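You operate a simulated robot arm through the tools that you are given. There is no shell and no other tool.

The job below is to be done with a simulated robot arm. You get a single attempt, and the scene is never put back.

JOB
Couple the yellow hose and charge the air tank to 4 bar.
Fine: yellow valve open to charge, then shut; vent the hose and stand it back in its holder. Set down upright: yellow hose end.

It is judged by the outcome, as a careful person would: the job done as asked, and still so three seconds after it is handed in. It fails if anything else is knocked over, pushed out of place, dropped, spilled or broken.

ROBOT AND FRAMES
A 7-joint arm with a two-finger parallel gripper, fixed in place. Base frame: the origin is on the floor under the middle of its stand, x ahead of it, y to its left, z up. Lengths are in mm, angles in rad, forces in N, time in s.
With the tool pointing down near the work surface it reaches from about 100 to 920 mm from the base axis. Its first joint turns from -2.897 to 2.897 rad. Payload 3.43 kg.
Tool frame: the origin (TCP) lies between the finger pads and is the grasp point; the fingertips stand 30 mm ahead of it; z points along the fingers, y is the line along which they close. The gripper opens to 94 mm. The fingers are 28 mm wide and 10 mm thick; the gripper's body (50 by 96 mm) begins 55 mm behind the TCP.
Orientation is that of the tool frame in the base frame, as a unit quaternion [x, y, z, w]. With the fingers straight down and closing along the base's y, the tool's x points along the base's -x, its y along +y and its z along -z.

CONTROLS
- The arm moves only by the tool send_rows. Its argument "increments" is a list that holds one entry, the list of rows, each a list of 7 numbers: the shift along the tool's x, y, z in cm, then the turn, a rotation vector about the tool's x, y, z in degrees, then the gripper command, from -1 (shut) to 1 (fully open), values between in proportion. In form: [[[tx, ty, tz, ax, ay, az, fingers], ...]]. A call has 1 to 20 rows; each row shifts and turns the commanded pose from where the row before left it, along the tool's axes as they then stand. Rows are played at 5 a second. More than 50 mm and 0.15 rad between two rows, or a gripper value outside its range, and nothing of the call is played. Where a pose cannot be reached the arm comes as near as it can. A force on the tool above 90 N (or 10 N above the force at the start of the call, whichever is more), or a blocked arm, ends the call early, and 0.2 s more pass. The fingers move at their own pace (about 45 mm/s each) and stop on an object; they squeeze with about 23 N. The grip force told is the motor's: it shows also when the fingers shut on nothing. Time passes only in rows, and 0.2 s behind the last, so rows that do not move let the fingers close. The reply holds the time, the measured pose of the TCP, the force on the tool along the base axes, the opening and the grip force, in the units named above and with some noise, with the torque about the TCP (base axes, N m) and any sound that the robot's microphone picked up.
- Cameras (640 x 400 px; columns grow to the right, rows downward): "scene" is fixed at [50.5, -497.8, 1376.1]; the picture's right is [0.02, -1.00, 0.00], its down [-0.75, -0.01, -0.66] and it looks along [0.66, 0.01, -0.75] (base axes); focal length 225 px, centre (320, 200). "wrist" rides on the gripper at [76, 14, -102] in the tool frame; the picture's right is [-0.18, 0.98, 0.00], its down [-0.75, -0.14, -0.64] and it looks along [-0.63, -0.12, 0.77] (tool axes); focal length 243 px, centre (320, 200). There is no depth. A picture from a camera that has moved, and an enlarged one, comes with that camera's place and axes in the base frame and with its lens.
- camera(camera): a new picture of that camera. It takes no simulated time.
- raise_lower(by): slides the trunk up (or, below 0, down) by that many mm; the arm rides with it, the base frame stays. It gives what a move gives, with no picture.
- inspect(camera, box): a new picture of the part [left, top, right, bottom] of that camera's present view, enlarged. It takes no simulated time.
- finish_job(): hands the job in; it is judged then, once.

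Nothing tells you positions but the pictures and the camera data. Unless the task says otherwise, let go and move clear before handing in.

The tools are called after ">>>" by a JSON object that holds its "method" and its "body". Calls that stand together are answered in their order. send_rows: Moves the arm, as the interface text tells. Its arguments: {"type":"object","properties":{"increments":{"type":"array"}},"required":["increments"]} The other tools are called the same way: raise_lower (by) moves the trunk up or down; camera (camera) takes a picture; inspect (camera, box) takes an enlarged picture of a part of a camera's view; finish_job () hands the job in.

At the start:

```text
clock: 0.0
tool_pos: [423.5, -344.9, 1105.6]
tool_rot: [0.0, 1.0, 0.0, -0.001]
wrist_force: [0.1, -0.2, 0.2]
wrist_torque: [-0.02, -0.02, 0.01]
width: 93.8
grip_force: 0.0
trunk travel left (down, up): [-350.0, 260.0]
```

scene: 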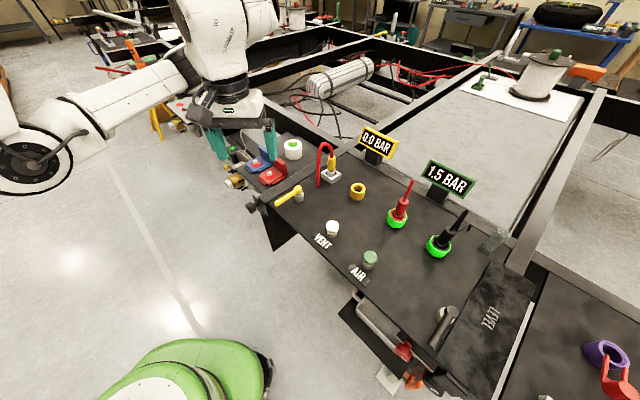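
wrist: 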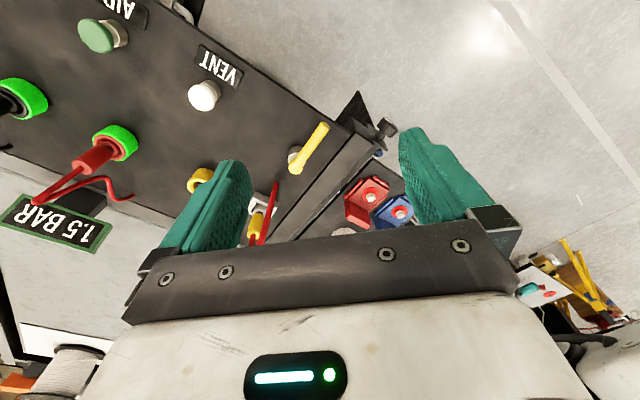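

I see a dark panel with a yellow lever valve, a yellow hose end in a holder, a yellow socket, VENT and AIR buttons, and gauges reading 0.0 BAR and 1.5 BAR. First I will look closer at everything.

>>> {"method": "inspect", "body": {"camera": "scene", "box": [240, 120, 400, 220]}}

>>> {"method": "inspect", "body": {"camera": "scene", "box": [320, 140, 512, 260]}}

>>> {"method": "inspect", "body": {"camera": "wrist", "box": [0, 0, 400, 250]}}

>>> {"method": "inspect", "body": {"camera": "scene", "box": [240, 180, 560, 380]}}

```text
4.00 times, centred on (320, 170) of scene
camera zoom: at [50.5, -497.8, 1376.1], right [0.02, -1.0, 0.0], down [-0.75, -0.01, -0.66], along [0.66, 0.01, -0.75], focal length 900 px, centre (320, 320)
```

zoom: 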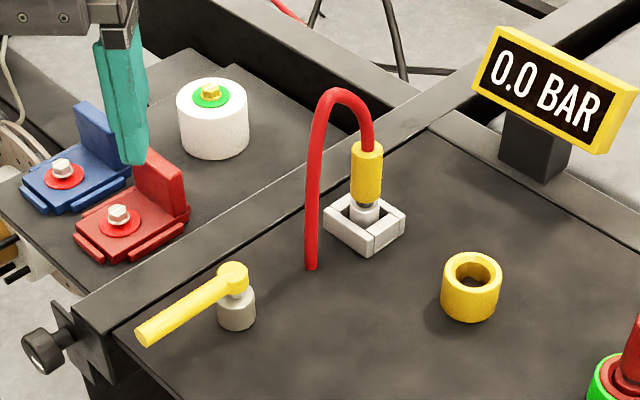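

```text
3.33 times, centred on (416, 200) of scene
camera zoom: at [50.5, -497.8, 1376.1], right [0.02, -1.0, 0.0], down [-0.75, -0.01, -0.66], along [0.66, 0.01, -0.75], focal length 750 px, centre (0, 200)
```

zoom: 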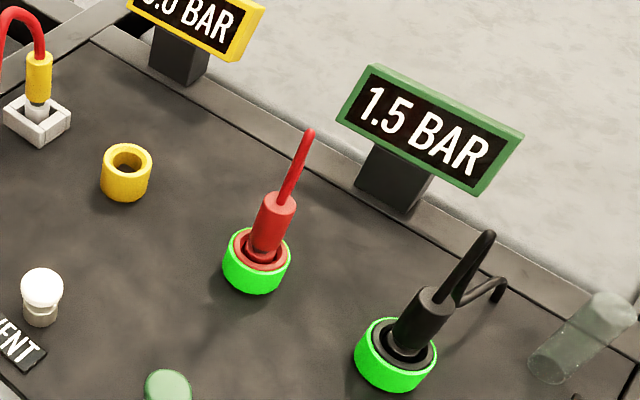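

```text
1.60 times, centred on (200, 125) of wrist
camera zoom: at [348.7, -330.2, 1209.8], right [0.18, 0.98, 0.0], down [0.75, -0.14, 0.64], along [0.63, -0.12, -0.77], focal length 388 px, centre (512, 320)
```

zoom: 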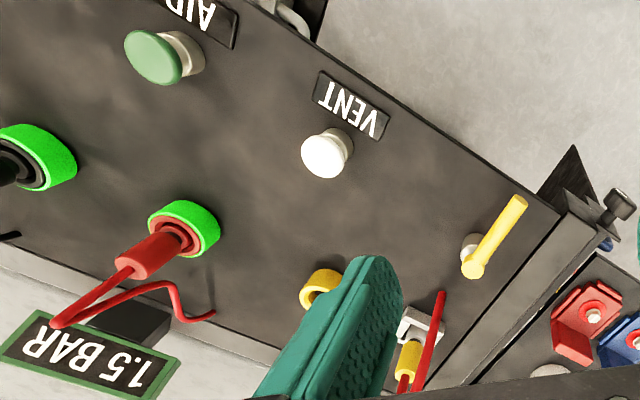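

```text
2.00 times, centred on (400, 280) of scene
camera zoom: at [50.5, -497.8, 1376.1], right [0.02, -1.0, 0.0], down [-0.75, -0.01, -0.66], along [0.66, 0.01, -0.75], focal length 450 px, centre (160, 40)
```

zoom: 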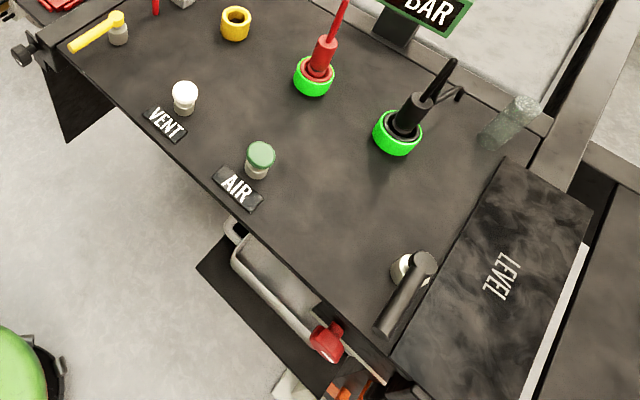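

The panel surface looks to be near z≈790, turned about 45°; VENT is near (433,-529), the lever hub near (575,-417) and the holder near (676,-530). I'll move the hand over the panel at the same height to measure it with the wrist camera.

>>> {"method": "send_rows", "body": {"increments": [[[-1.5, -3.0, 0, 0, 0, 0, 1], [-1.5, -3.0, 0, 0, 0, 0, 1], [-1.5, -3.0, 0, 0, 0, 0, 1], [-1.5, -3.0, 0, 0, 0, 0, 1], [-1.5, -3.0, 0, 0, 0, 0, 1], [-1.5, -3.0, 0, 0, 0, 0, 1], [-1.5, -3.0, 0, 0, 0, 0, 1], [0, 0, 0, 0, 0, 0, 1]]]}}

>>> {"method": "camera", "body": {"camera": "wrist"}}

>>> {"method": "camera", "body": {"camera": "scene"}}

```text
clock: 1.8
tool_pos: [528.7, -554.5, 1105.1]
tool_rot: [0.0, 1.0, 0.001, 0.001]
wrist_force: [-0.8, 0.1, 0.7]
wrist_torque: [0.01, 0.02, -0.04]
width: 94.1
grip_force: 0.1
trunk travel left (down, up): [-350.0, 260.0]
```

```text
taken
camera wrist: at [454.2, -541.3, 1208.3], right [0.18, 0.98, 0.0], down [0.75, -0.14, 0.64], along [0.63, -0.12, -0.77], focal length 243 px, centre (320, 200)
```

wrist: 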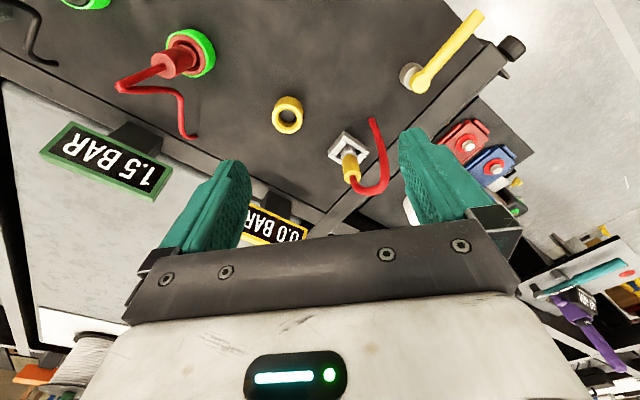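

```text
taken
```

scene: 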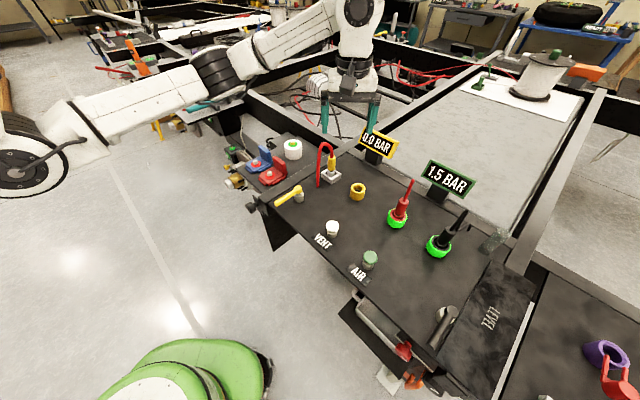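

>>> {"method": "inspect", "body": {"camera": "wrist", "box": [240, 80, 432, 200]}}

>>> {"method": "inspect", "body": {"camera": "wrist", "box": [368, 0, 528, 100]}}

>>> {"method": "inspect", "body": {"camera": "scene", "box": [304, 130, 384, 210]}}

>>> {"method": "inspect", "body": {"camera": "scene", "box": [260, 160, 340, 210]}}

```text
3.33 times, centred on (336, 140) of wrist
camera zoom: at [454.2, -541.3, 1208.3], right [0.18, 0.98, 0.0], down [0.75, -0.14, 0.64], along [0.63, -0.12, -0.77], focal length 809 px, centre (267, 400)
```

zoom: 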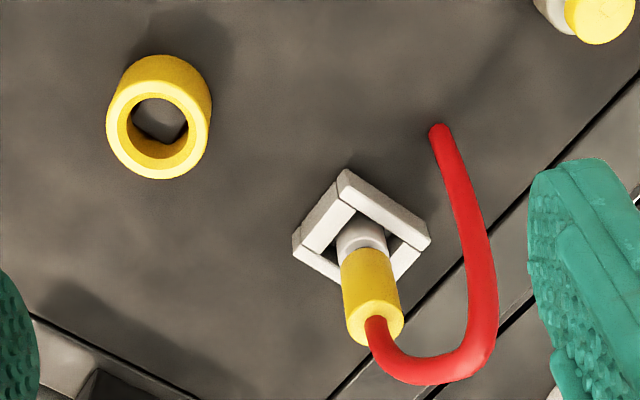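

```text
4.00 times, centred on (448, 50) of wrist
camera zoom: at [454.2, -541.3, 1208.3], right [0.18, 0.98, 0.0], down [0.75, -0.14, 0.64], along [0.63, -0.12, -0.77], focal length 970 px, centre (-192, 800)
```

zoom: 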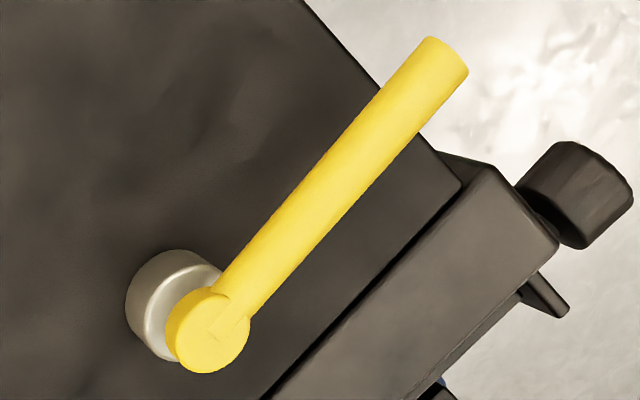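

```text
5.00 times, centred on (344, 170) of scene
camera zoom: at [50.5, -497.8, 1376.1], right [0.02, -1.0, 0.0], down [-0.75, -0.01, -0.66], along [0.66, 0.01, -0.75], focal length 1125 px, centre (200, 350)
```

zoom: 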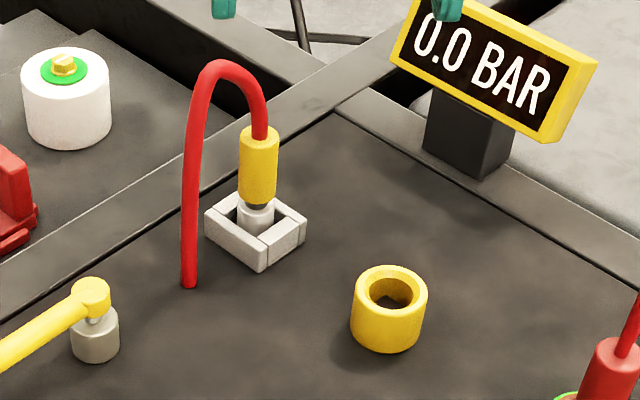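

```text
8.00 times, centred on (300, 185) of scene
camera zoom: at [50.5, -497.8, 1376.1], right [0.02, -1.0, 0.0], down [-0.75, -0.01, -0.66], along [0.66, 0.01, -0.75], focal length 1800 px, centre (480, 320)
```

zoom: 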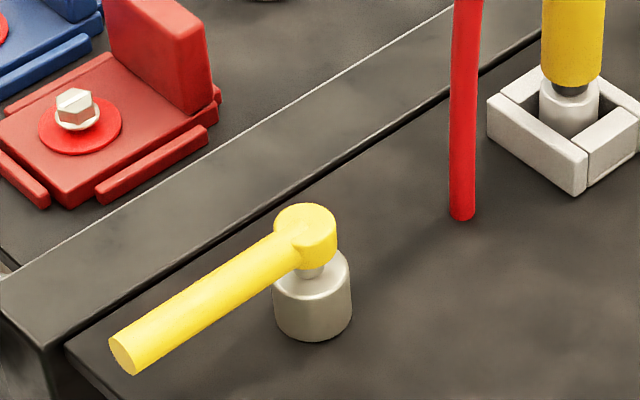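

The yellow socket is near (593,-620) with its top at z≈826. The hose end stands near (677,-529) from z≈836 to 886, and its red tube arcs up to z≈955 and down to (637,-481). I'll check the hand's shape and the remaining fixtures before planning a tilted grasp.

>>> {"method": "inspect", "body": {"camera": "scene", "box": [270, 0, 430, 140]}}

>>> {"method": "inspect", "body": {"camera": "wrist", "box": [0, 0, 256, 160]}}

>>> {"method": "inspect", "body": {"camera": "scene", "box": [304, 200, 400, 290]}}

```text
2.86 times, centred on (350, 70) of scene
camera zoom: at [50.5, -497.8, 1376.1], right [0.02, -1.0, 0.0], down [-0.75, -0.01, -0.66], along [0.66, 0.01, -0.75], focal length 643 px, centre (234, 571)
```

zoom: 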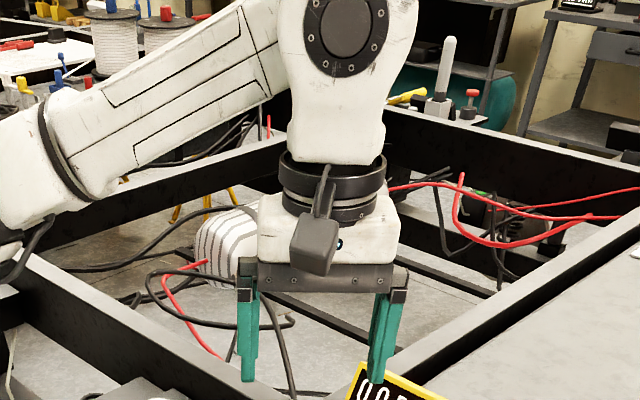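

```text
2.50 times, centred on (128, 80) of wrist
camera zoom: at [454.2, -541.3, 1208.3], right [0.18, 0.98, 0.0], down [0.75, -0.14, 0.64], along [0.63, -0.12, -0.77], focal length 606 px, centre (800, 500)
```

zoom: 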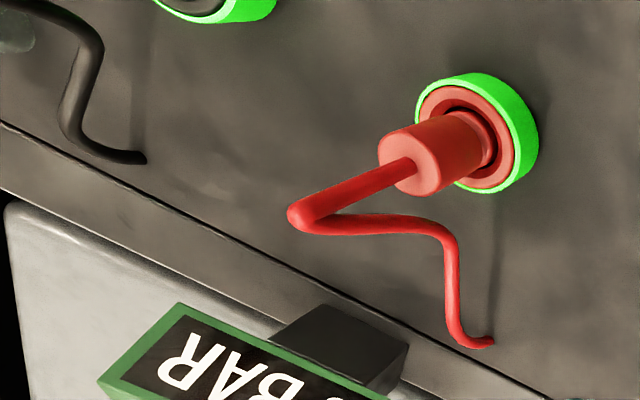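

```text
4.44 times, centred on (352, 245) of scene
camera zoom: at [50.5, -497.8, 1376.1], right [0.02, -1.0, 0.0], down [-0.75, -0.01, -0.66], along [0.66, 0.01, -0.75], focal length 1000 px, centre (178, 0)
```

zoom: 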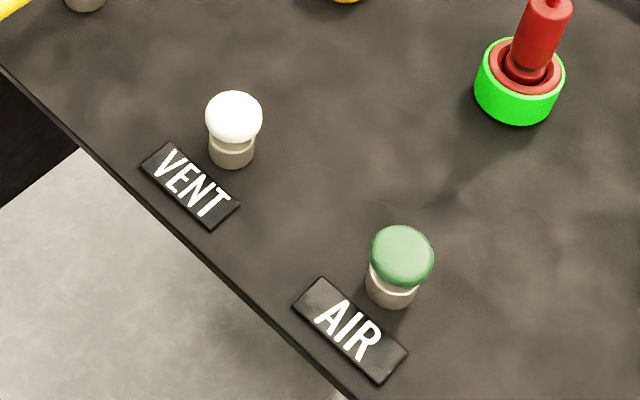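

The hand carries a camera on its robot-side face, and the tube arcs toward the robot's left. So I'll turn the hand 45° and tilt it 40°, which brings it in from the side away from the tube. I'll do that in place, high above the panel.

>>> {"method": "send_rows", "body": {"increments": [[[0, 0, 0, 0, 0, -7.5, 0.3], [0, 0, 0, 0, 0, -7.5, 0.3], [0, 0, 0, 0, 0, -7.5, 0.3], [0, 0, 0, 0, 0, -7.5, 0.3], [0, 0, 0, 0, 0, -7.5, 0.3], [0, 0, 0, 0, 0, -7.5, 0.3], [0, 0, 0, 0, -8, 0, 0.3], [0, 0, 0, 0, -8, 0, 0.3], [0, 0, 0, 0, -8, 0, 0.3], [0, 0, 0, 0, -8, 0, 0.3], [0, 0, 0, 0, -8, 0, 0.3], [0, 0, 0, 0, 0, 0, 0.3]]]}}

>>> {"method": "camera", "body": {"camera": "wrist"}}

>>> {"method": "camera", "body": {"camera": "scene"}}

```text
clock: 4.4
tool_pos: [527.8, -554.1, 1107.1]
tool_rot: [-0.36, 0.868, 0.131, 0.315]
wrist_force: [-0.4, 0.7, -0.9]
wrist_torque: [0.03, -0.03, 0.0]
width: 61.1
grip_force: 0.0
trunk travel left (down, up): [-350.0, 260.0]
```

```text
taken
camera wrist: at [431.4, -632.6, 1136.9], right [-0.59, 0.79, 0.12], down [0.22, 0.02, 0.98], along [0.77, 0.61, -0.18], focal length 243 px, centre (320, 200)
```

wrist: 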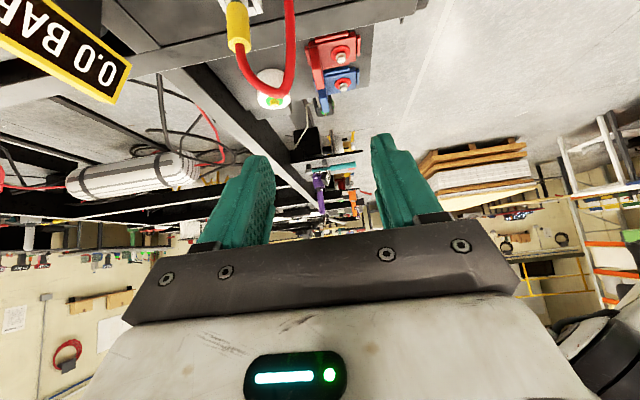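

```text
taken
```

scene: 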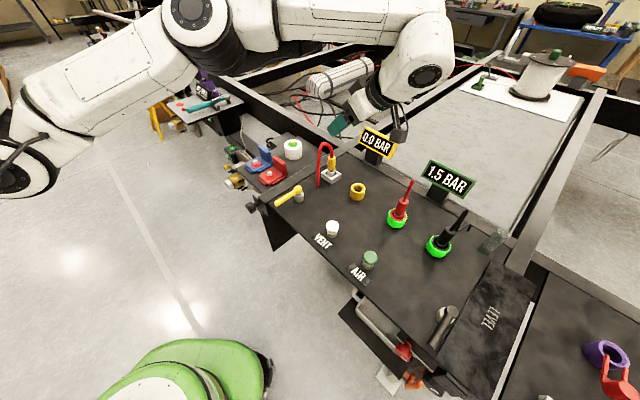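

The tilted orientation came out as planned. Next I'll move to a stand-off about 110 mm short of the hose end, along the approach line.

>>> {"method": "send_rows", "body": {"increments": [[[1.06, -1.465, 2.5, 0, 0, 0, 0.3], [1.06, -1.465, 2.5, 0, 0, 0, 0.3], [1.06, -1.465, 2.5, 0, 0, 0, 0.3], [1.06, -1.465, 2.5, 0, 0, 0, 0.3], [1.06, -1.465, 2.5, 0, 0, 0, 0.3], [1.06, -1.465, 2.5, 0, 0, 0, 0.3], [0, 0, 0, 0, 0, 0, 0.3]]]}}

>>> {"method": "camera", "body": {"camera": "wrist"}}

>>> {"method": "camera", "body": {"camera": "scene"}}

>>> {"method": "inspect", "body": {"camera": "scene", "box": [280, 100, 440, 200]}}

```text
clock: 6.0
tool_pos: [616.0, -581.2, 951.7]
tool_rot: [-0.349, 0.871, 0.136, 0.318]
wrist_force: [-0.6, 0.5, 0.0]
wrist_torque: [0.0, 0.01, 0.01]
width: 61.0
grip_force: 0.0
out of reach, approached as far as the arm can: row 6
trunk travel left (down, up): [-350.0, 260.0]
```

```text
taken
camera wrist: at [517.8, -658.4, 980.8], right [-0.58, 0.8, 0.13], down [0.22, 0.0, 0.98], along [0.78, 0.6, -0.18], focal length 243 px, centre (320, 200)
```

wrist: 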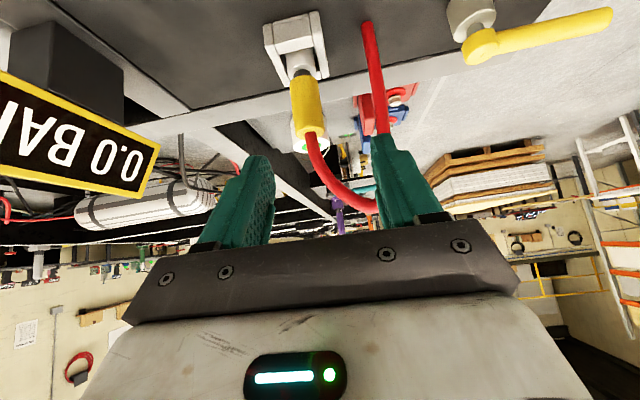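

```text
taken
```

scene: 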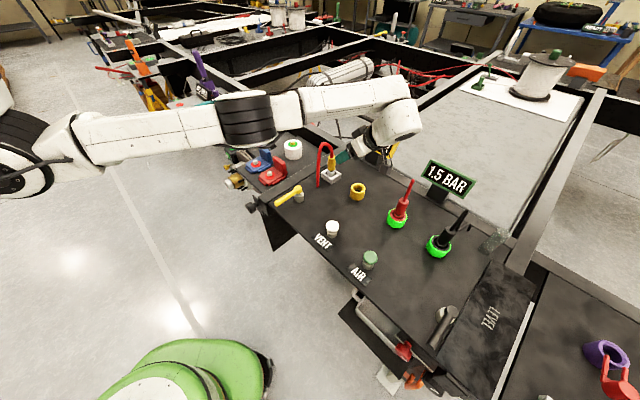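

```text
4.00 times, centred on (360, 150) of scene
camera zoom: at [50.5, -497.8, 1376.1], right [0.02, -1.0, 0.0], down [-0.75, -0.01, -0.66], along [0.66, 0.01, -0.75], focal length 900 px, centre (160, 400)
```

zoom: 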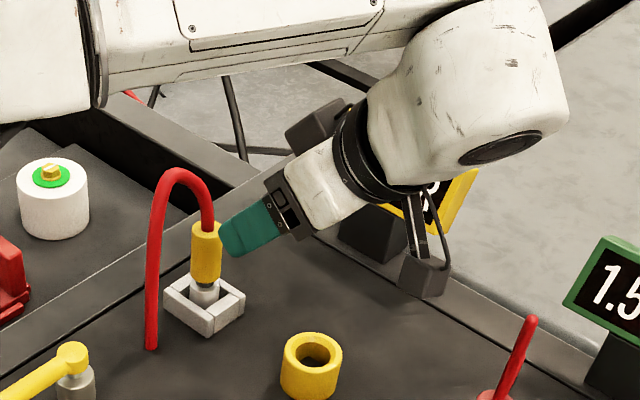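

The arm ran out of reach here. It slopes down from a shoulder at roughly z≈1300, so a lower trunk should give more reach. I'll back off along the same line and lift the hand first, so the trunk can be lowered safely.

>>> {"method": "send_rows", "body": {"increments": [[[-1.06, 1.465, -2.5, 0, 0, 0, 0.3], [-1.06, 1.465, -2.5, 0, 0, 0, 0.3], [-1.06, 1.465, -2.5, 0, 0, 0, 0.3], [-1.06, 1.465, -2.5, 0, 0, 0, 0.3], [-1.06, 1.465, -2.5, 0, 0, 0, 0.3], [-1.06, 1.465, -2.5, 0, 0, 0, 0.3], [-2.57, 0, -3.07, 0, 0, 0, 0.3], [-2.57, 0, -3.07, 0, 0, 0, 0.3], [-2.57, 0, -3.07, 0, 0, 0, 0.3], [0, 0, 0, 0, 0, 0, 0.3]]]}}

>>> {"method": "camera", "body": {"camera": "scene"}}

```text
clock: 8.2
tool_pos: [529.1, -543.7, 1170.5]
tool_rot: [-0.356, 0.868, 0.139, 0.316]
wrist_force: [0.4, -0.4, -0.6]
wrist_torque: [0.0, 0.01, -0.01]
width: 61.0
grip_force: 0.0
out of reach, approached as far as the arm can: row 8, 9
trunk travel left (down, up): [-350.0, 260.0]
```

```text
taken
```

scene: 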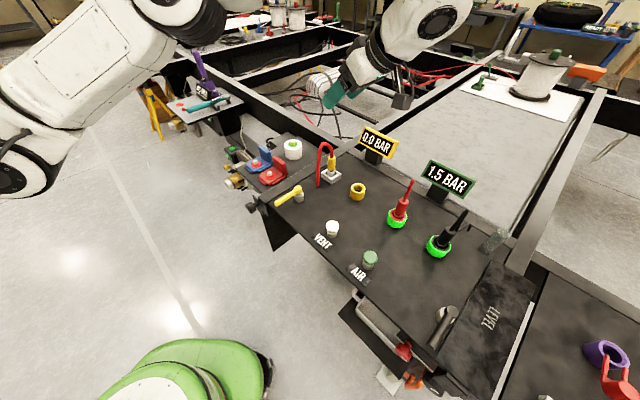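

The two reach limits together put the shoulder near z≈920, so the trunk should go up, not down. I'll raise it 150 mm, which is safe because the hand is high, and try the approach again.

>>> {"method": "raise_lower", "body": {"by": 150}}

```text
clock: 9.9
tool_pos: [531.4, -544.1, 1321.2]
tool_rot: [-0.357, 0.868, 0.139, 0.315]
wrist_force: [0.0, 0.6, -0.1]
wrist_torque: [0.01, 0.0, 0.02]
width: 61.1
grip_force: 0.1
trunk travel left (down, up): [-500.0, 110.0]
```

I'll move down toward z≈1120 and check the pose.

>>> {"method": "send_rows", "body": {"increments": [[[2.56, 0, 3.06, 0, 0, 0, 0.3], [2.56, 0, 3.06, 0, 0, 0, 0.3], [2.56, 0, 3.06, 0, 0, 0, 0.3], [2.56, 0, 3.06, 0, 0, 0, 0.3], [2.56, 0, 3.06, 0, 0, 0, 0.3], [0, 0, 0, 0, 0, 0, 0.3]]]}}

```text
clock: 11.3
tool_pos: [528.8, -543.3, 1130.8]
tool_rot: [-0.36, 0.869, 0.13, 0.315]
wrist_force: [0.2, 0.2, -0.4]
wrist_torque: [0.0, 0.02, -0.05]
width: 61.1
grip_force: 0.0
trunk travel left (down, up): [-500.0, 110.0]
```

Orientation is exact again. Now I'll move to the stand-off point beside the hose end.

>>> {"method": "send_rows", "body": {"increments": [[[1.42, -1.58, 2.713, 0, 0, 0, 0.3], [1.42, -1.58, 2.713, 0, 0, 0, 0.3], [1.42, -1.58, 2.713, 0, 0, 0, 0.3], [1.42, -1.58, 2.713, 0, 0, 0, 0.3], [1.42, -1.58, 2.713, 0, 0, 0, 0.3], [1.42, -1.58, 2.713, 0, 0, 0, 0.3], [0, 0, 0, 0, 0, 0, 0.3]]]}}

>>> {"method": "camera", "body": {"camera": "wrist"}}

>>> {"method": "inspect", "body": {"camera": "wrist", "box": [200, 0, 440, 150]}}

>>> {"method": "inspect", "body": {"camera": "scene", "box": [300, 100, 428, 180]}}

```text
clock: 12.9
tool_pos: [587.5, -589.7, 998.5]
tool_rot: [-0.337, 0.881, 0.108, 0.313]
wrist_force: [0.5, 0.3, -0.1]
wrist_torque: [-0.05, -0.03, -0.03]
width: 61.0
grip_force: 0.1
out of reach, approached as far as the arm can: row 5, 6
trunk travel left (down, up): [-500.0, 110.0]
```

```text
taken
camera wrist: at [485.6, -659.8, 1031.8], right [-0.55, 0.83, 0.1], down [0.22, 0.03, 0.97], along [0.81, 0.55, -0.2], focal length 243 px, centre (320, 200)
```

wrist: 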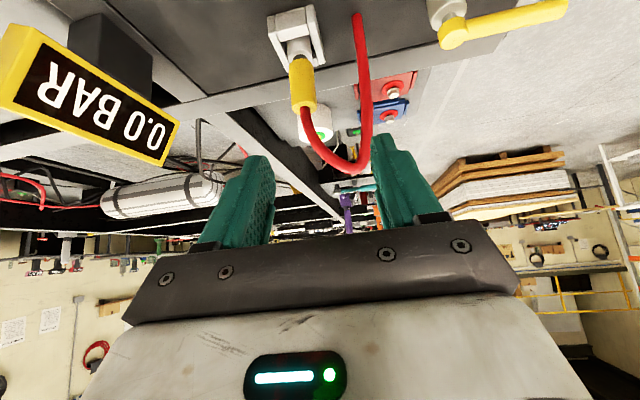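

```text
2.67 times, centred on (320, 75) of wrist
camera zoom: at [485.6, -659.8, 1031.8], right [-0.55, 0.83, 0.1], down [0.22, 0.03, 0.97], along [0.81, 0.55, -0.2], focal length 647 px, centre (320, 533)
```

zoom: 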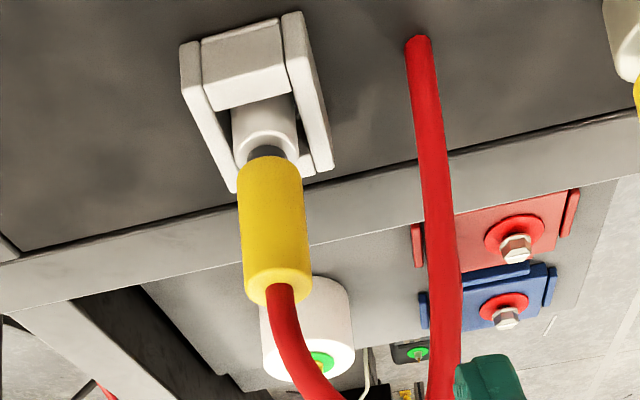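

```text
5.00 times, centred on (364, 140) of scene
camera zoom: at [50.5, -497.8, 1376.1], right [0.02, -1.0, 0.0], down [-0.75, -0.01, -0.66], along [0.66, 0.01, -0.75], focal length 1125 px, centre (100, 500)
```

zoom: 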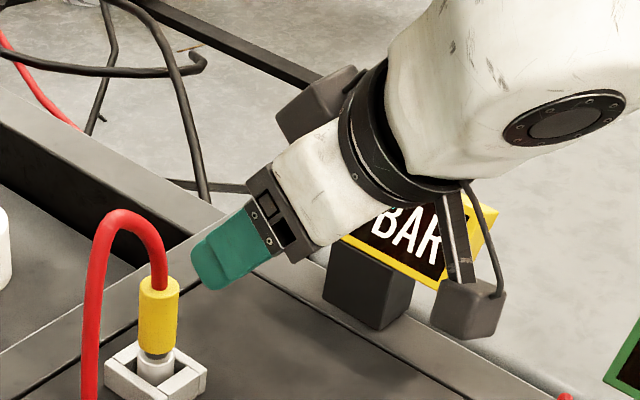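

Raising the trunk made the reach slightly worse; the best hand height is close to the original trunk setting. The real limit is how far out the flange sits, so I'll back off, turn the approach about 19° more toward the robot, and bring the trunk down just below its starting height.

>>> {"method": "send_rows", "body": {"increments": [[[-1.42, 1.58, -2.713, 0, 0, 0, 0.3], [-1.42, 1.58, -2.713, 0, 0, 0, 0.3], [-1.42, 1.58, -2.713, 0, 0, 0, 0.3], [-1.42, 1.58, -2.713, 0, 0, 0, 0.3], [-1.42, 1.58, -2.713, 0, 0, 0, 0.3], [0, 0, 0, 4.11, 0, 4.9, 0.3], [0, 0, 0, 4.11, 0, 4.9, 0.3], [0, 0, 0, 4.11, 0, 4.9, 0.3], [0, 0, 0, 0, 0, 0, 0.3]]]}}

```text
clock: 14.9
tool_pos: [511.1, -547.3, 1147.5]
tool_rot: [-0.186, 0.923, 0.053, 0.332]
wrist_force: [-0.9, 0.7, 0.7]
wrist_torque: [0.04, 0.01, 0.01]
width: 61.3
grip_force: 0.0
trunk travel left (down, up): [-500.0, 110.0]
```

Orientation is a few degrees off what I wanted, so I'll correct it while still high. Then I'll lower the trunk by 180 mm to just below its starting height.

>>> {"method": "send_rows", "body": {"increments": [[[0, 0, 0, -4.15, -0.77, -2.7, 0.3], [0, 0, 0, 0, 0, 0, 0.3]]]}}

>>> {"method": "raise_lower", "body": {"by": -180}}

>>> {"method": "camera", "body": {"camera": "wrist"}}

>>> {"method": "camera", "body": {"camera": "scene"}}

```text
clock: 15.6
tool_pos: [509.7, -548.3, 1147.8]
tool_rot: [-0.22, 0.914, 0.079, 0.331]
wrist_force: [-0.6, 0.3, -0.2]
wrist_torque: [0.01, -0.01, 0.02]
width: 61.0
grip_force: 0.0
trunk travel left (down, up): [-500.0, 110.0]
```

```text
clock: 17.6
tool_pos: [510.5, -548.1, 967.7]
tool_rot: [-0.221, 0.914, 0.08, 0.33]
wrist_force: [0.1, 0.2, 0.2]
wrist_torque: [-0.01, -0.03, 0.02]
width: 61.0
grip_force: 0.1
trunk travel left (down, up): [-320.0, 290.0]
```

```text
taken
camera wrist: at [393.7, -592.1, 998.6], right [-0.32, 0.94, 0.12], down [0.21, -0.05, 0.98], along [0.92, 0.34, -0.18], focal length 243 px, centre (320, 200)
```

wrist: 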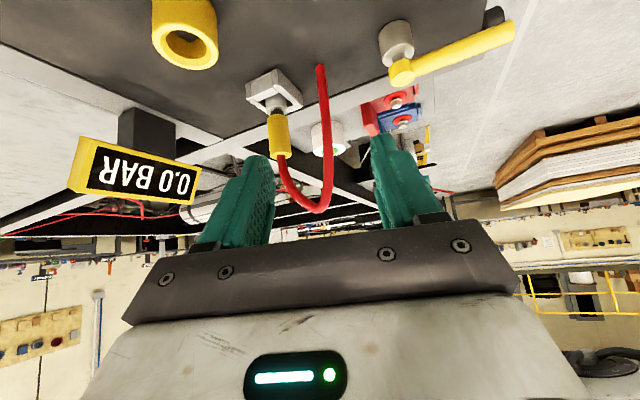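

```text
taken
```

scene: 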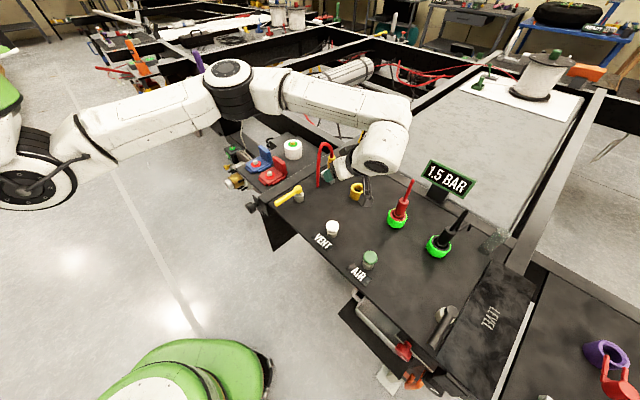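

>>> {"method": "inspect", "body": {"camera": "wrist", "box": [224, 60, 352, 220]}}

>>> {"method": "inspect", "body": {"camera": "wrist", "box": [128, 0, 288, 100]}}

>>> {"method": "inspect", "body": {"camera": "scene", "box": [304, 130, 384, 210]}}

```text
2.50 times, centred on (288, 140) of wrist
camera zoom: at [393.7, -592.1, 998.6], right [-0.32, 0.94, 0.12], down [0.21, -0.05, 0.98], along [0.92, 0.34, -0.18], focal length 606 px, centre (400, 350)
```

zoom: 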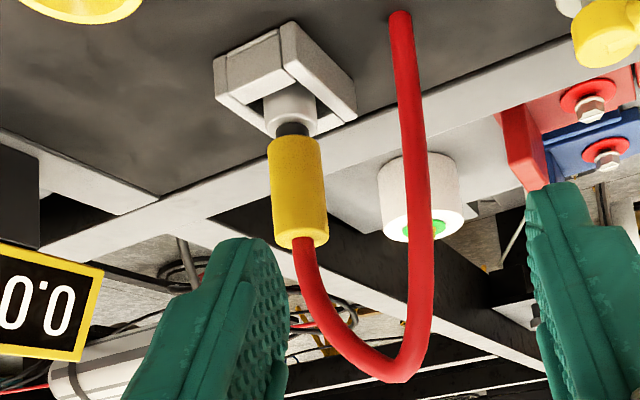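

```text
4.00 times, centred on (208, 50) of wrist
camera zoom: at [393.7, -592.1, 998.6], right [-0.32, 0.94, 0.12], down [0.21, -0.05, 0.98], along [0.92, 0.34, -0.18], focal length 970 px, centre (768, 800)
```

zoom: 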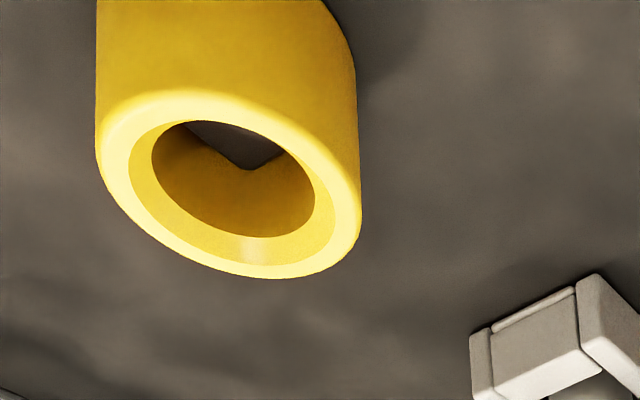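

```text
5.00 times, centred on (344, 170) of scene
camera zoom: at [50.5, -497.8, 1376.1], right [0.02, -1.0, 0.0], down [-0.75, -0.01, -0.66], along [0.66, 0.01, -0.75], focal length 1125 px, centre (200, 350)
```

zoom: 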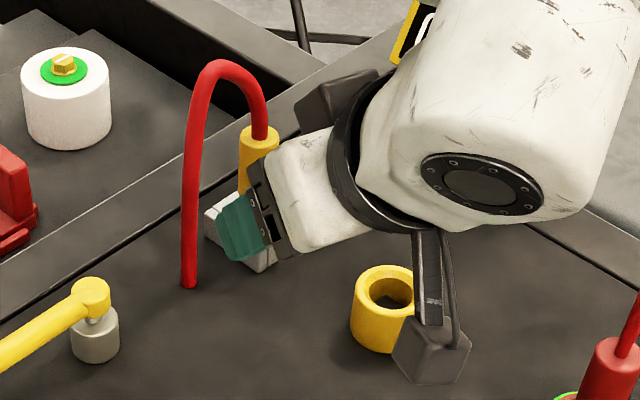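

The hose end is near (691,-528.5), with its body from z≈822 to 878. There is also a dark box on the far side of the hand that could get close to the tube, so I'll inspect that before approaching.

>>> {"method": "inspect", "body": {"camera": "scene", "box": [344, 130, 424, 180]}}

>>> {"method": "inspect", "body": {"camera": "scene", "box": [364, 170, 444, 270]}}

```text
8.00 times, centred on (384, 155) of scene
camera zoom: at [50.5, -497.8, 1376.1], right [0.02, -1.0, 0.0], down [-0.75, -0.01, -0.66], along [0.66, 0.01, -0.75], focal length 1800 px, centre (-192, 560)
```

zoom: 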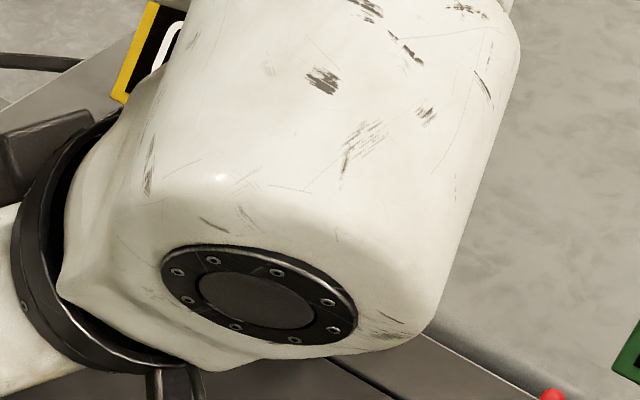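

```text
4.00 times, centred on (404, 220) of scene
camera zoom: at [50.5, -497.8, 1376.1], right [0.02, -1.0, 0.0], down [-0.75, -0.01, -0.66], along [0.66, 0.01, -0.75], focal length 900 px, centre (-16, 120)
```

zoom: 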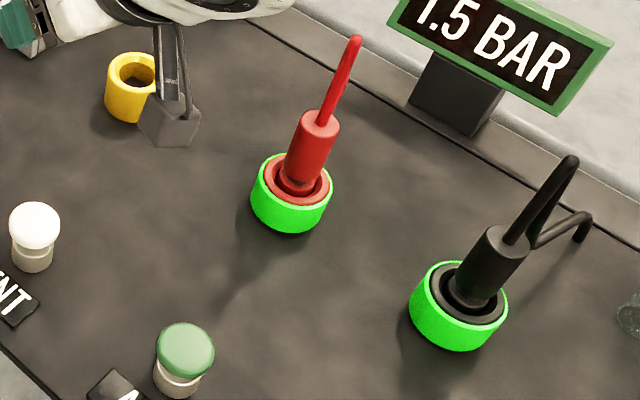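

>>> {"method": "inspect", "body": {"camera": "scene", "box": [330, 130, 394, 190]}}

```text
6.67 times, centred on (362, 160) of scene
camera zoom: at [50.5, -497.8, 1376.1], right [0.02, -1.0, 0.0], down [-0.75, -0.01, -0.66], along [0.66, 0.01, -0.75], focal length 1500 px, centre (40, 467)
```

zoom: 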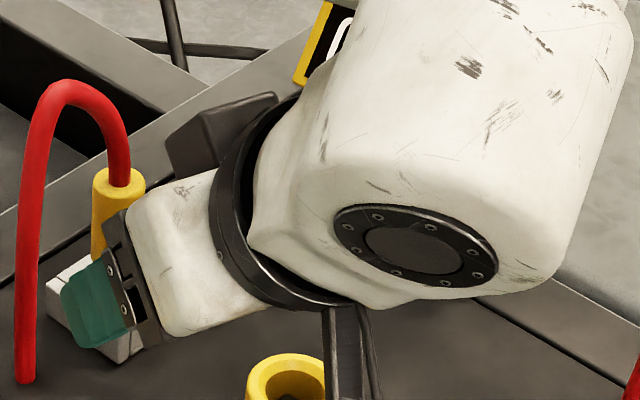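

That box sits on the tube side of the hand and a 40° tilt would leave it nearly touching the tube. I'll tilt another 10°, which clears it by about 20 mm, and then go to an 80 mm stand-off.

>>> {"method": "send_rows", "body": {"increments": [[[0, 0, 0, 0, -5, 0, 0.3], [0, 0, 0, 0, -5, 0, 0.3], [-0.376, -1.302, 2.212, 0, 0, 0, 0.3], [-0.376, -1.302, 2.212, 0, 0, 0, 0.3], [-0.376, -1.302, 2.212, 0, 0, 0, 0.3], [-0.376, -1.302, 2.212, 0, 0, 0, 0.3], [-0.376, -1.302, 2.212, 0, 0, 0, 0.3], [0, 0, 0, 0, 0, 0, 0.3]]]}}

>>> {"method": "camera", "body": {"camera": "wrist"}}

>>> {"method": "inspect", "body": {"camera": "scene", "box": [304, 120, 416, 190]}}

```text
clock: 19.4
tool_pos: [627.0, -561.4, 909.5]
tool_rot: [-0.212, 0.881, 0.098, 0.41]
wrist_force: [0.4, 0.2, 0.6]
wrist_torque: [-0.01, 0.03, -0.02]
width: 61.0
grip_force: 0.0
trunk travel left (down, up): [-320.0, 290.0]
```

```text
taken
camera wrist: at [507.3, -606.9, 918.3], right [-0.34, 0.93, 0.14], down [0.06, -0.13, 0.99], along [0.94, 0.35, -0.01], focal length 243 px, centre (320, 200)
```

wrist: 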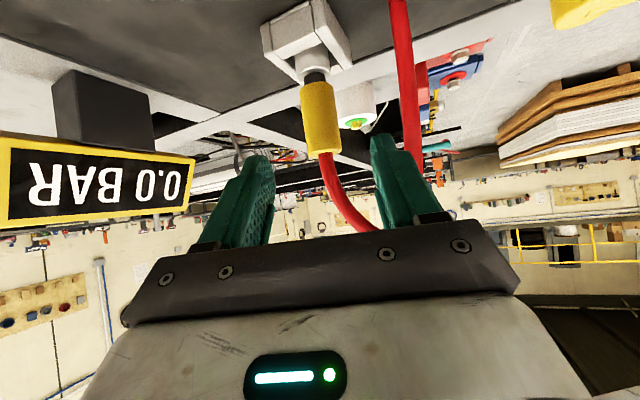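

```text
5.71 times, centred on (360, 155) of scene
camera zoom: at [50.5, -497.8, 1376.1], right [0.02, -1.0, 0.0], down [-0.75, -0.01, -0.66], along [0.66, 0.01, -0.75], focal length 1286 px, centre (91, 457)
```

zoom: 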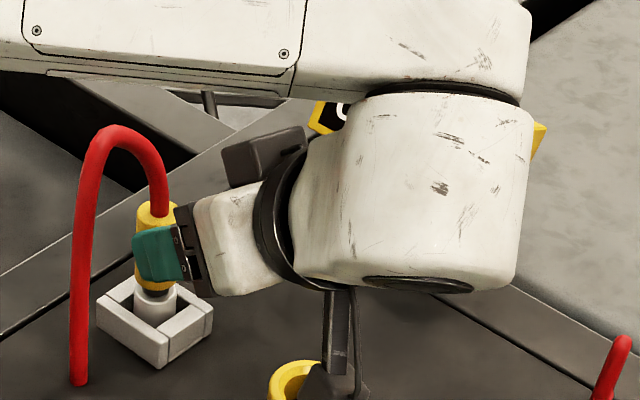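

The hose body is exactly where the grasp point projects in the wrist view (column 320, row 118). I'll advance 80 mm along the approach line with the fingers open.

>>> {"method": "send_rows", "body": {"increments": [[[0, 0, 2.0, 0, 0, 0, 0.3], [0, 0, 2.0, 0, 0, 0, 0.3], [0, 0, 2.0, 0, 0, 0, 0.3], [0, 0, 1.8, 0, 0, 0, 0.3], [0, 0, 0, 0, 0, 0, 0.3]]]}}

>>> {"method": "camera", "body": {"camera": "wrist"}}

>>> {"method": "inspect", "body": {"camera": "scene", "box": [304, 120, 416, 190]}}

```text
clock: 20.6
tool_pos: [679.1, -535.7, 858.9]
tool_rot: [-0.213, 0.882, 0.098, 0.409]
wrist_force: [0.2, -0.1, 0.9]
wrist_torque: [0.03, -0.01, 0.01]
width: 61.0
grip_force: 0.0
trunk travel left (down, up): [-320.0, 290.0]
```

```text
taken
camera wrist: at [560.3, -580.9, 867.8], right [-0.34, 0.93, 0.14], down [0.06, -0.13, 0.99], along [0.94, 0.35, -0.01], focal length 243 px, centre (320, 200)
```

wrist: 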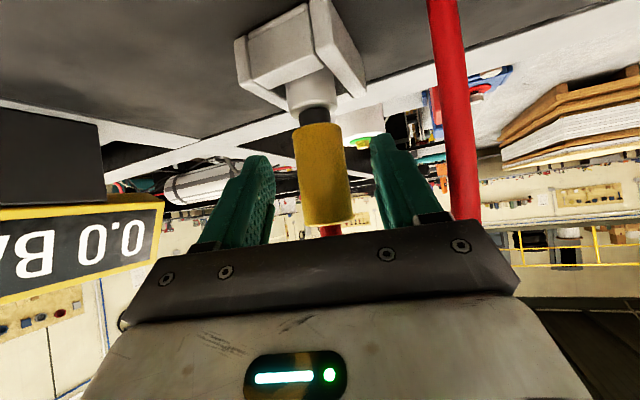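

```text
5.71 times, centred on (360, 155) of scene
camera zoom: at [50.5, -497.8, 1376.1], right [0.02, -1.0, 0.0], down [-0.75, -0.01, -0.66], along [0.66, 0.01, -0.75], focal length 1286 px, centre (91, 457)
```

zoom: 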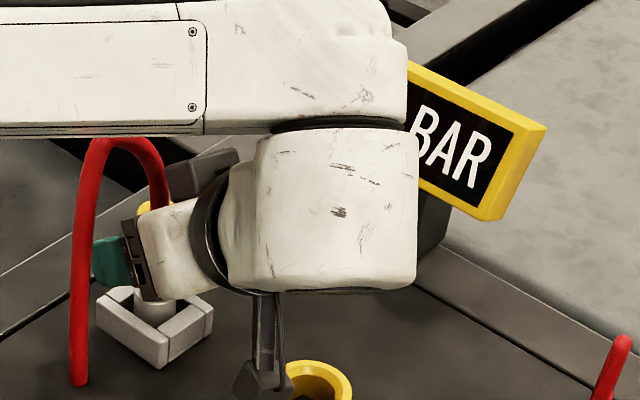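

The body sits midway between the pads and no contact force shows. I'll close on it.

>>> {"method": "send_rows", "body": {"increments": [[[0, 0.15, 0, 0, 0, 0, 0.3], [0, 0, 0, 0, 0, 0, -0.2], [0, 0, 0, 0, 0, 0, -0.5], [0, 0, 0, 0, 0, 0, -1], [0, 0, 0, 0, 0, 0, -1], [0, 0, 0, 0, 0, 0, -1], [0, 0, 0, 0, 0, 0, -1]]]}}

>>> {"method": "camera", "body": {"camera": "wrist"}}

```text
clock: 22.1
tool_pos: [678.2, -534.0, 859.4]
tool_rot: [-0.213, 0.882, 0.099, 0.409]
wrist_force: [-0.3, 0.2, 1.1]
wrist_torque: [0.0, 0.01, -0.01]
width: 31.0
grip_force: 22.7
trunk travel left (down, up): [-320.0, 290.0]
```

```text
taken
camera wrist: at [558.8, -579.3, 868.1], right [-0.34, 0.93, 0.14], down [0.06, -0.13, 0.99], along [0.94, 0.35, -0.01], focal length 243 px, centre (320, 200)
```

wrist: 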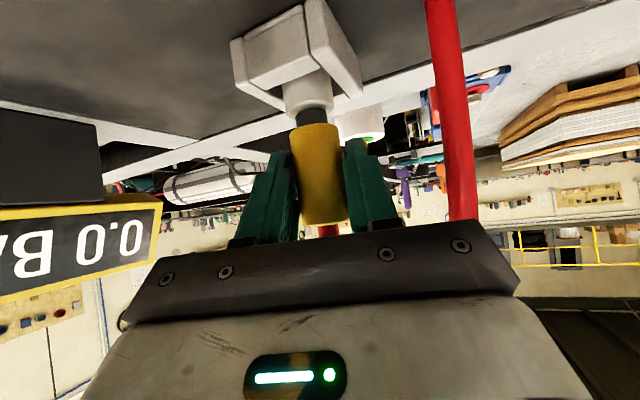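

Gripped firmly (31 mm wide, 22.7 N). I'll lift slowly and watch the force.

>>> {"method": "send_rows", "body": {"increments": [[[-0.382, 0, -0.323, 0, 0, 0, -1], [-0.382, 0, -0.323, 0, 0, 0, -1], [-0.382, 0, -0.323, 0, 0, 0, -1], [0, 0, 0, 0, 0, 0, -1]]]}}

>>> {"method": "camera", "body": {"camera": "wrist"}}

```text
clock: 23.1
tool_pos: [677.4, -533.6, 875.6]
tool_rot: [-0.213, 0.881, 0.099, 0.41]
wrist_force: [0.1, -1.0, -2.2]
wrist_torque: [-0.01, 0.0, 0.02]
width: 31.2
grip_force: 22.8
trunk travel left (down, up): [-320.0, 290.0]
```

```text
taken
camera wrist: at [559.0, -578.6, 884.1], right [-0.34, 0.93, 0.14], down [0.06, -0.13, 0.99], along [0.94, 0.35, -0.01], focal length 243 px, centre (320, 200)
```

wrist: 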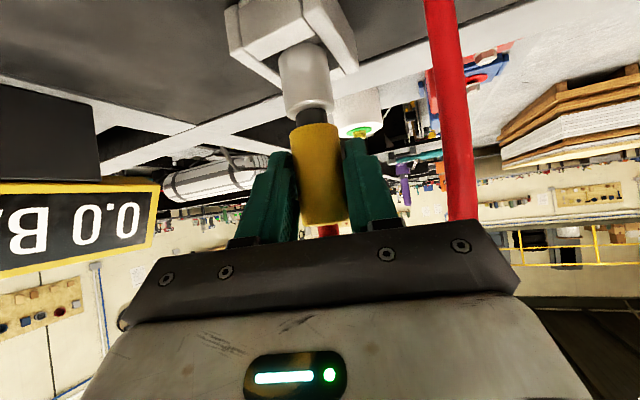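

The silver nose belongs to the hose end and is coming up cleanly with it (about 2–3 N of weight). I'll keep lifting another 65 mm.

>>> {"method": "send_rows", "body": {"increments": [[[-0.764, 0, -0.647, 0, 0, 0, -1], [-0.764, 0, -0.647, 0, 0, 0, -1], [-0.764, 0, -0.647, 0, 0, 0, -1], [-0.764, 0, -0.647, 0, 0, 0, -1], [-0.764, 0, -0.647, 0, 0, 0, -1], [-0.764, 0, -0.647, 0, 0, 0, -1], [-0.382, 0, -0.323, 0, 0, 0, -1], [0, 0, 0, 0, 0, 0, -1]]]}}

>>> {"method": "camera", "body": {"camera": "wrist"}}

>>> {"method": "camera", "body": {"camera": "scene"}}

>>> {"method": "inspect", "body": {"camera": "scene", "box": [304, 100, 416, 200]}}

```text
clock: 24.9
tool_pos: [677.1, -534.3, 940.4]
tool_rot: [-0.212, 0.882, 0.099, 0.409]
wrist_force: [0.0, 0.1, -0.5]
wrist_torque: [0.0, -0.01, -0.01]
width: 31.1
grip_force: 23.2
trunk travel left (down, up): [-320.0, 290.0]
```

```text
taken
camera wrist: at [558.8, -579.6, 949.1], right [-0.34, 0.93, 0.14], down [0.06, -0.13, 0.99], along [0.94, 0.35, -0.01], focal length 243 px, centre (320, 200)
```

wrist: 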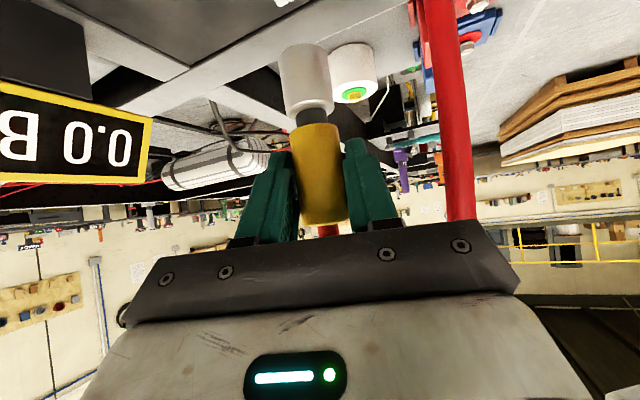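

```text
taken
```

scene: 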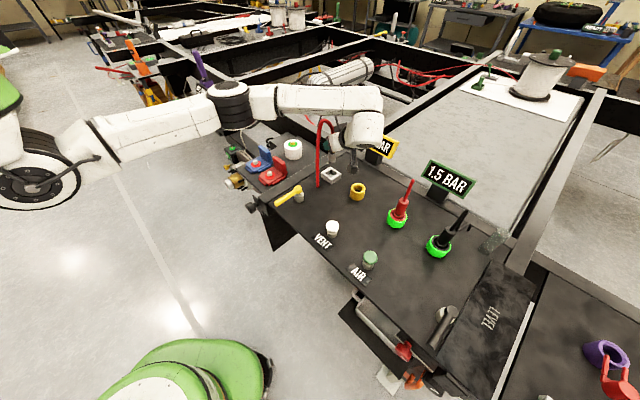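

```text
4.00 times, centred on (360, 150) of scene
camera zoom: at [50.5, -497.8, 1376.1], right [0.02, -1.0, 0.0], down [-0.75, -0.01, -0.66], along [0.66, 0.01, -0.75], focal length 900 px, centre (160, 400)
```

zoom: 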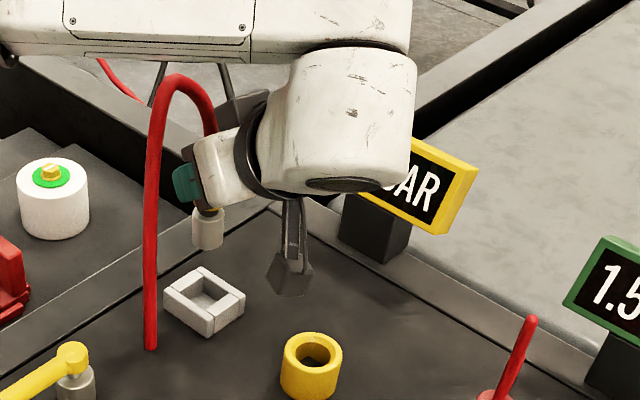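

The hose end hangs straight, with the nose bottom at about z≈867, and the tube follows freely. I'll carry it level toward the socket at about (593,-621), turning the hand 27° on the second half to stay clear of the red hose.

>>> {"method": "send_rows", "body": {"increments": [[[0.834, -0.374, -0.986, 0, 0, 0, -1], [0.834, -0.374, -0.986, 0, 0, 0, -1], [0.834, -0.374, -0.986, 0, 0, 0, -1], [0.834, -0.374, -0.986, 0, 0, 0, -1], [0.834, -0.374, -0.986, 0, 0, 0, -1], [0.779, -0.297, -0.922, 4.154, -0.007, 3.512, -1], [0.758, -0.41, -0.896, 4.154, -0.007, 3.512, -1], [0.729, -0.52, -0.863, 4.154, -0.007, 3.512, -1], [0.694, -0.625, -0.821, 4.154, -0.007, 3.512, -1], [0.652, -0.724, -0.773, 4.154, -0.007, 3.512, -1], [0, 0, 0, 0, 0, 0, -1]]]}}

>>> {"method": "camera", "body": {"camera": "wrist"}}

>>> {"method": "camera", "body": {"camera": "scene"}}

>>> {"method": "inspect", "body": {"camera": "scene", "box": [304, 130, 432, 210]}}

```text
clock: 27.4
tool_pos: [581.9, -620.2, 941.3]
tool_rot: [0.001, 0.906, 0.0, 0.423]
wrist_force: [-0.8, 0.1, -1.1]
wrist_torque: [0.03, 0.01, -0.03]
width: 30.8
grip_force: 23.0
trunk travel left (down, up): [-320.0, 290.0]
```

```text
taken
camera wrist: at [455.5, -605.1, 949.5], right [0.12, 0.98, 0.14], down [-0.01, -0.14, 0.99], along [0.99, -0.12, -0.01], focal length 243 px, centre (320, 200)
```

wrist: 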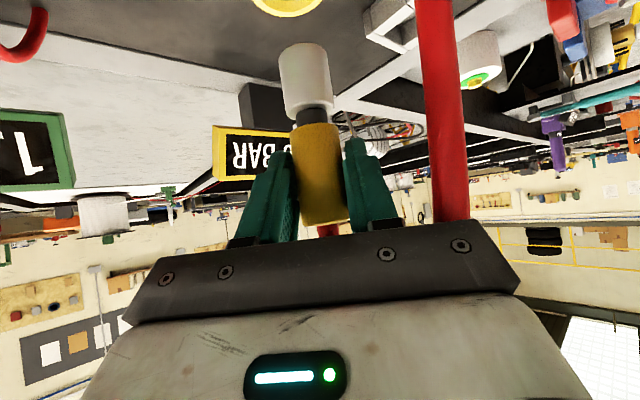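

```text
taken
```

scene: 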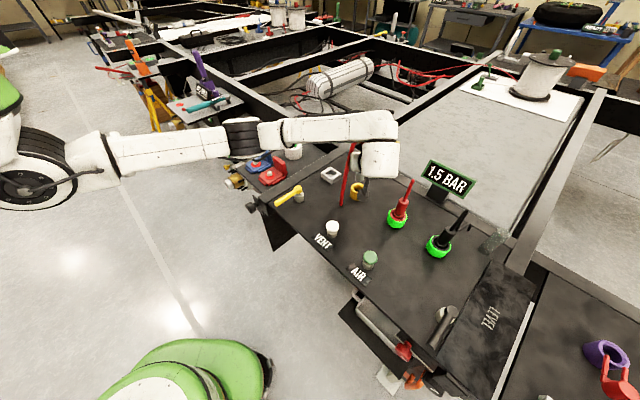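

```text
5.00 times, centred on (368, 170) of scene
camera zoom: at [50.5, -497.8, 1376.1], right [0.02, -1.0, 0.0], down [-0.75, -0.01, -0.66], along [0.66, 0.01, -0.75], focal length 1125 px, centre (80, 350)
```

zoom: 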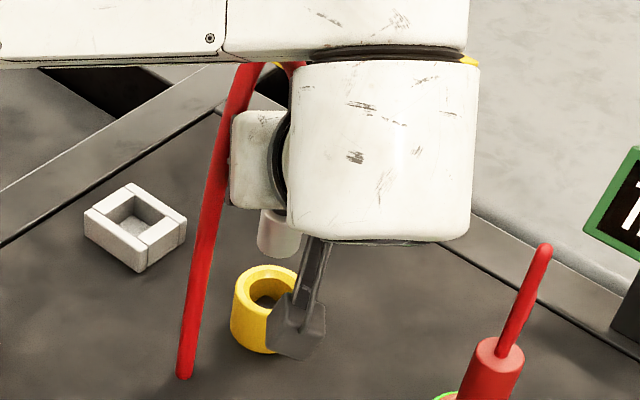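

The tube simply rides along with the hose end. Now I'll zoom in on the nose and socket to align them before lowering.

>>> {"method": "inspect", "body": {"camera": "scene", "box": [336, 160, 384, 220]}}

>>> {"method": "inspect", "body": {"camera": "wrist", "box": [220, 0, 380, 100]}}

```text
6.67 times, centred on (360, 190) of scene
camera zoom: at [50.5, -497.8, 1376.1], right [0.02, -1.0, 0.0], down [-0.75, -0.01, -0.66], along [0.66, 0.01, -0.75], focal length 1500 px, centre (53, 267)
```

zoom: 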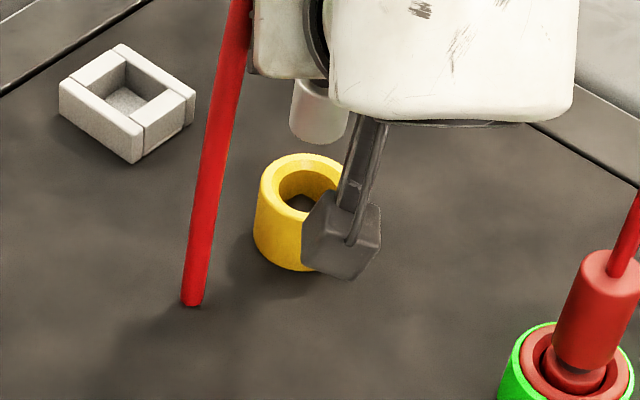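

```text
4.00 times, centred on (300, 50) of wrist
camera zoom: at [455.5, -605.1, 949.5], right [0.12, 0.98, 0.14], down [-0.01, -0.14, 0.99], along [0.99, -0.12, -0.01], focal length 970 px, centre (400, 800)
```

zoom: 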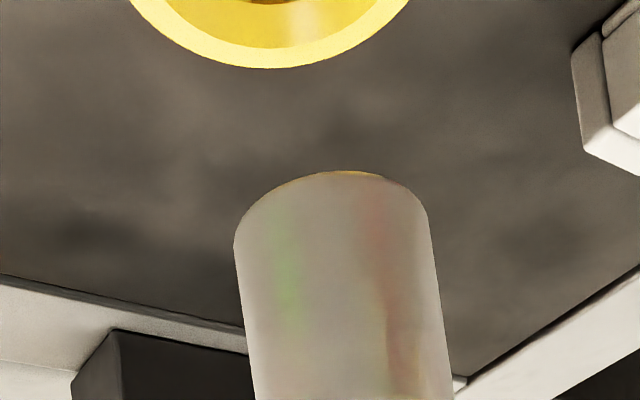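

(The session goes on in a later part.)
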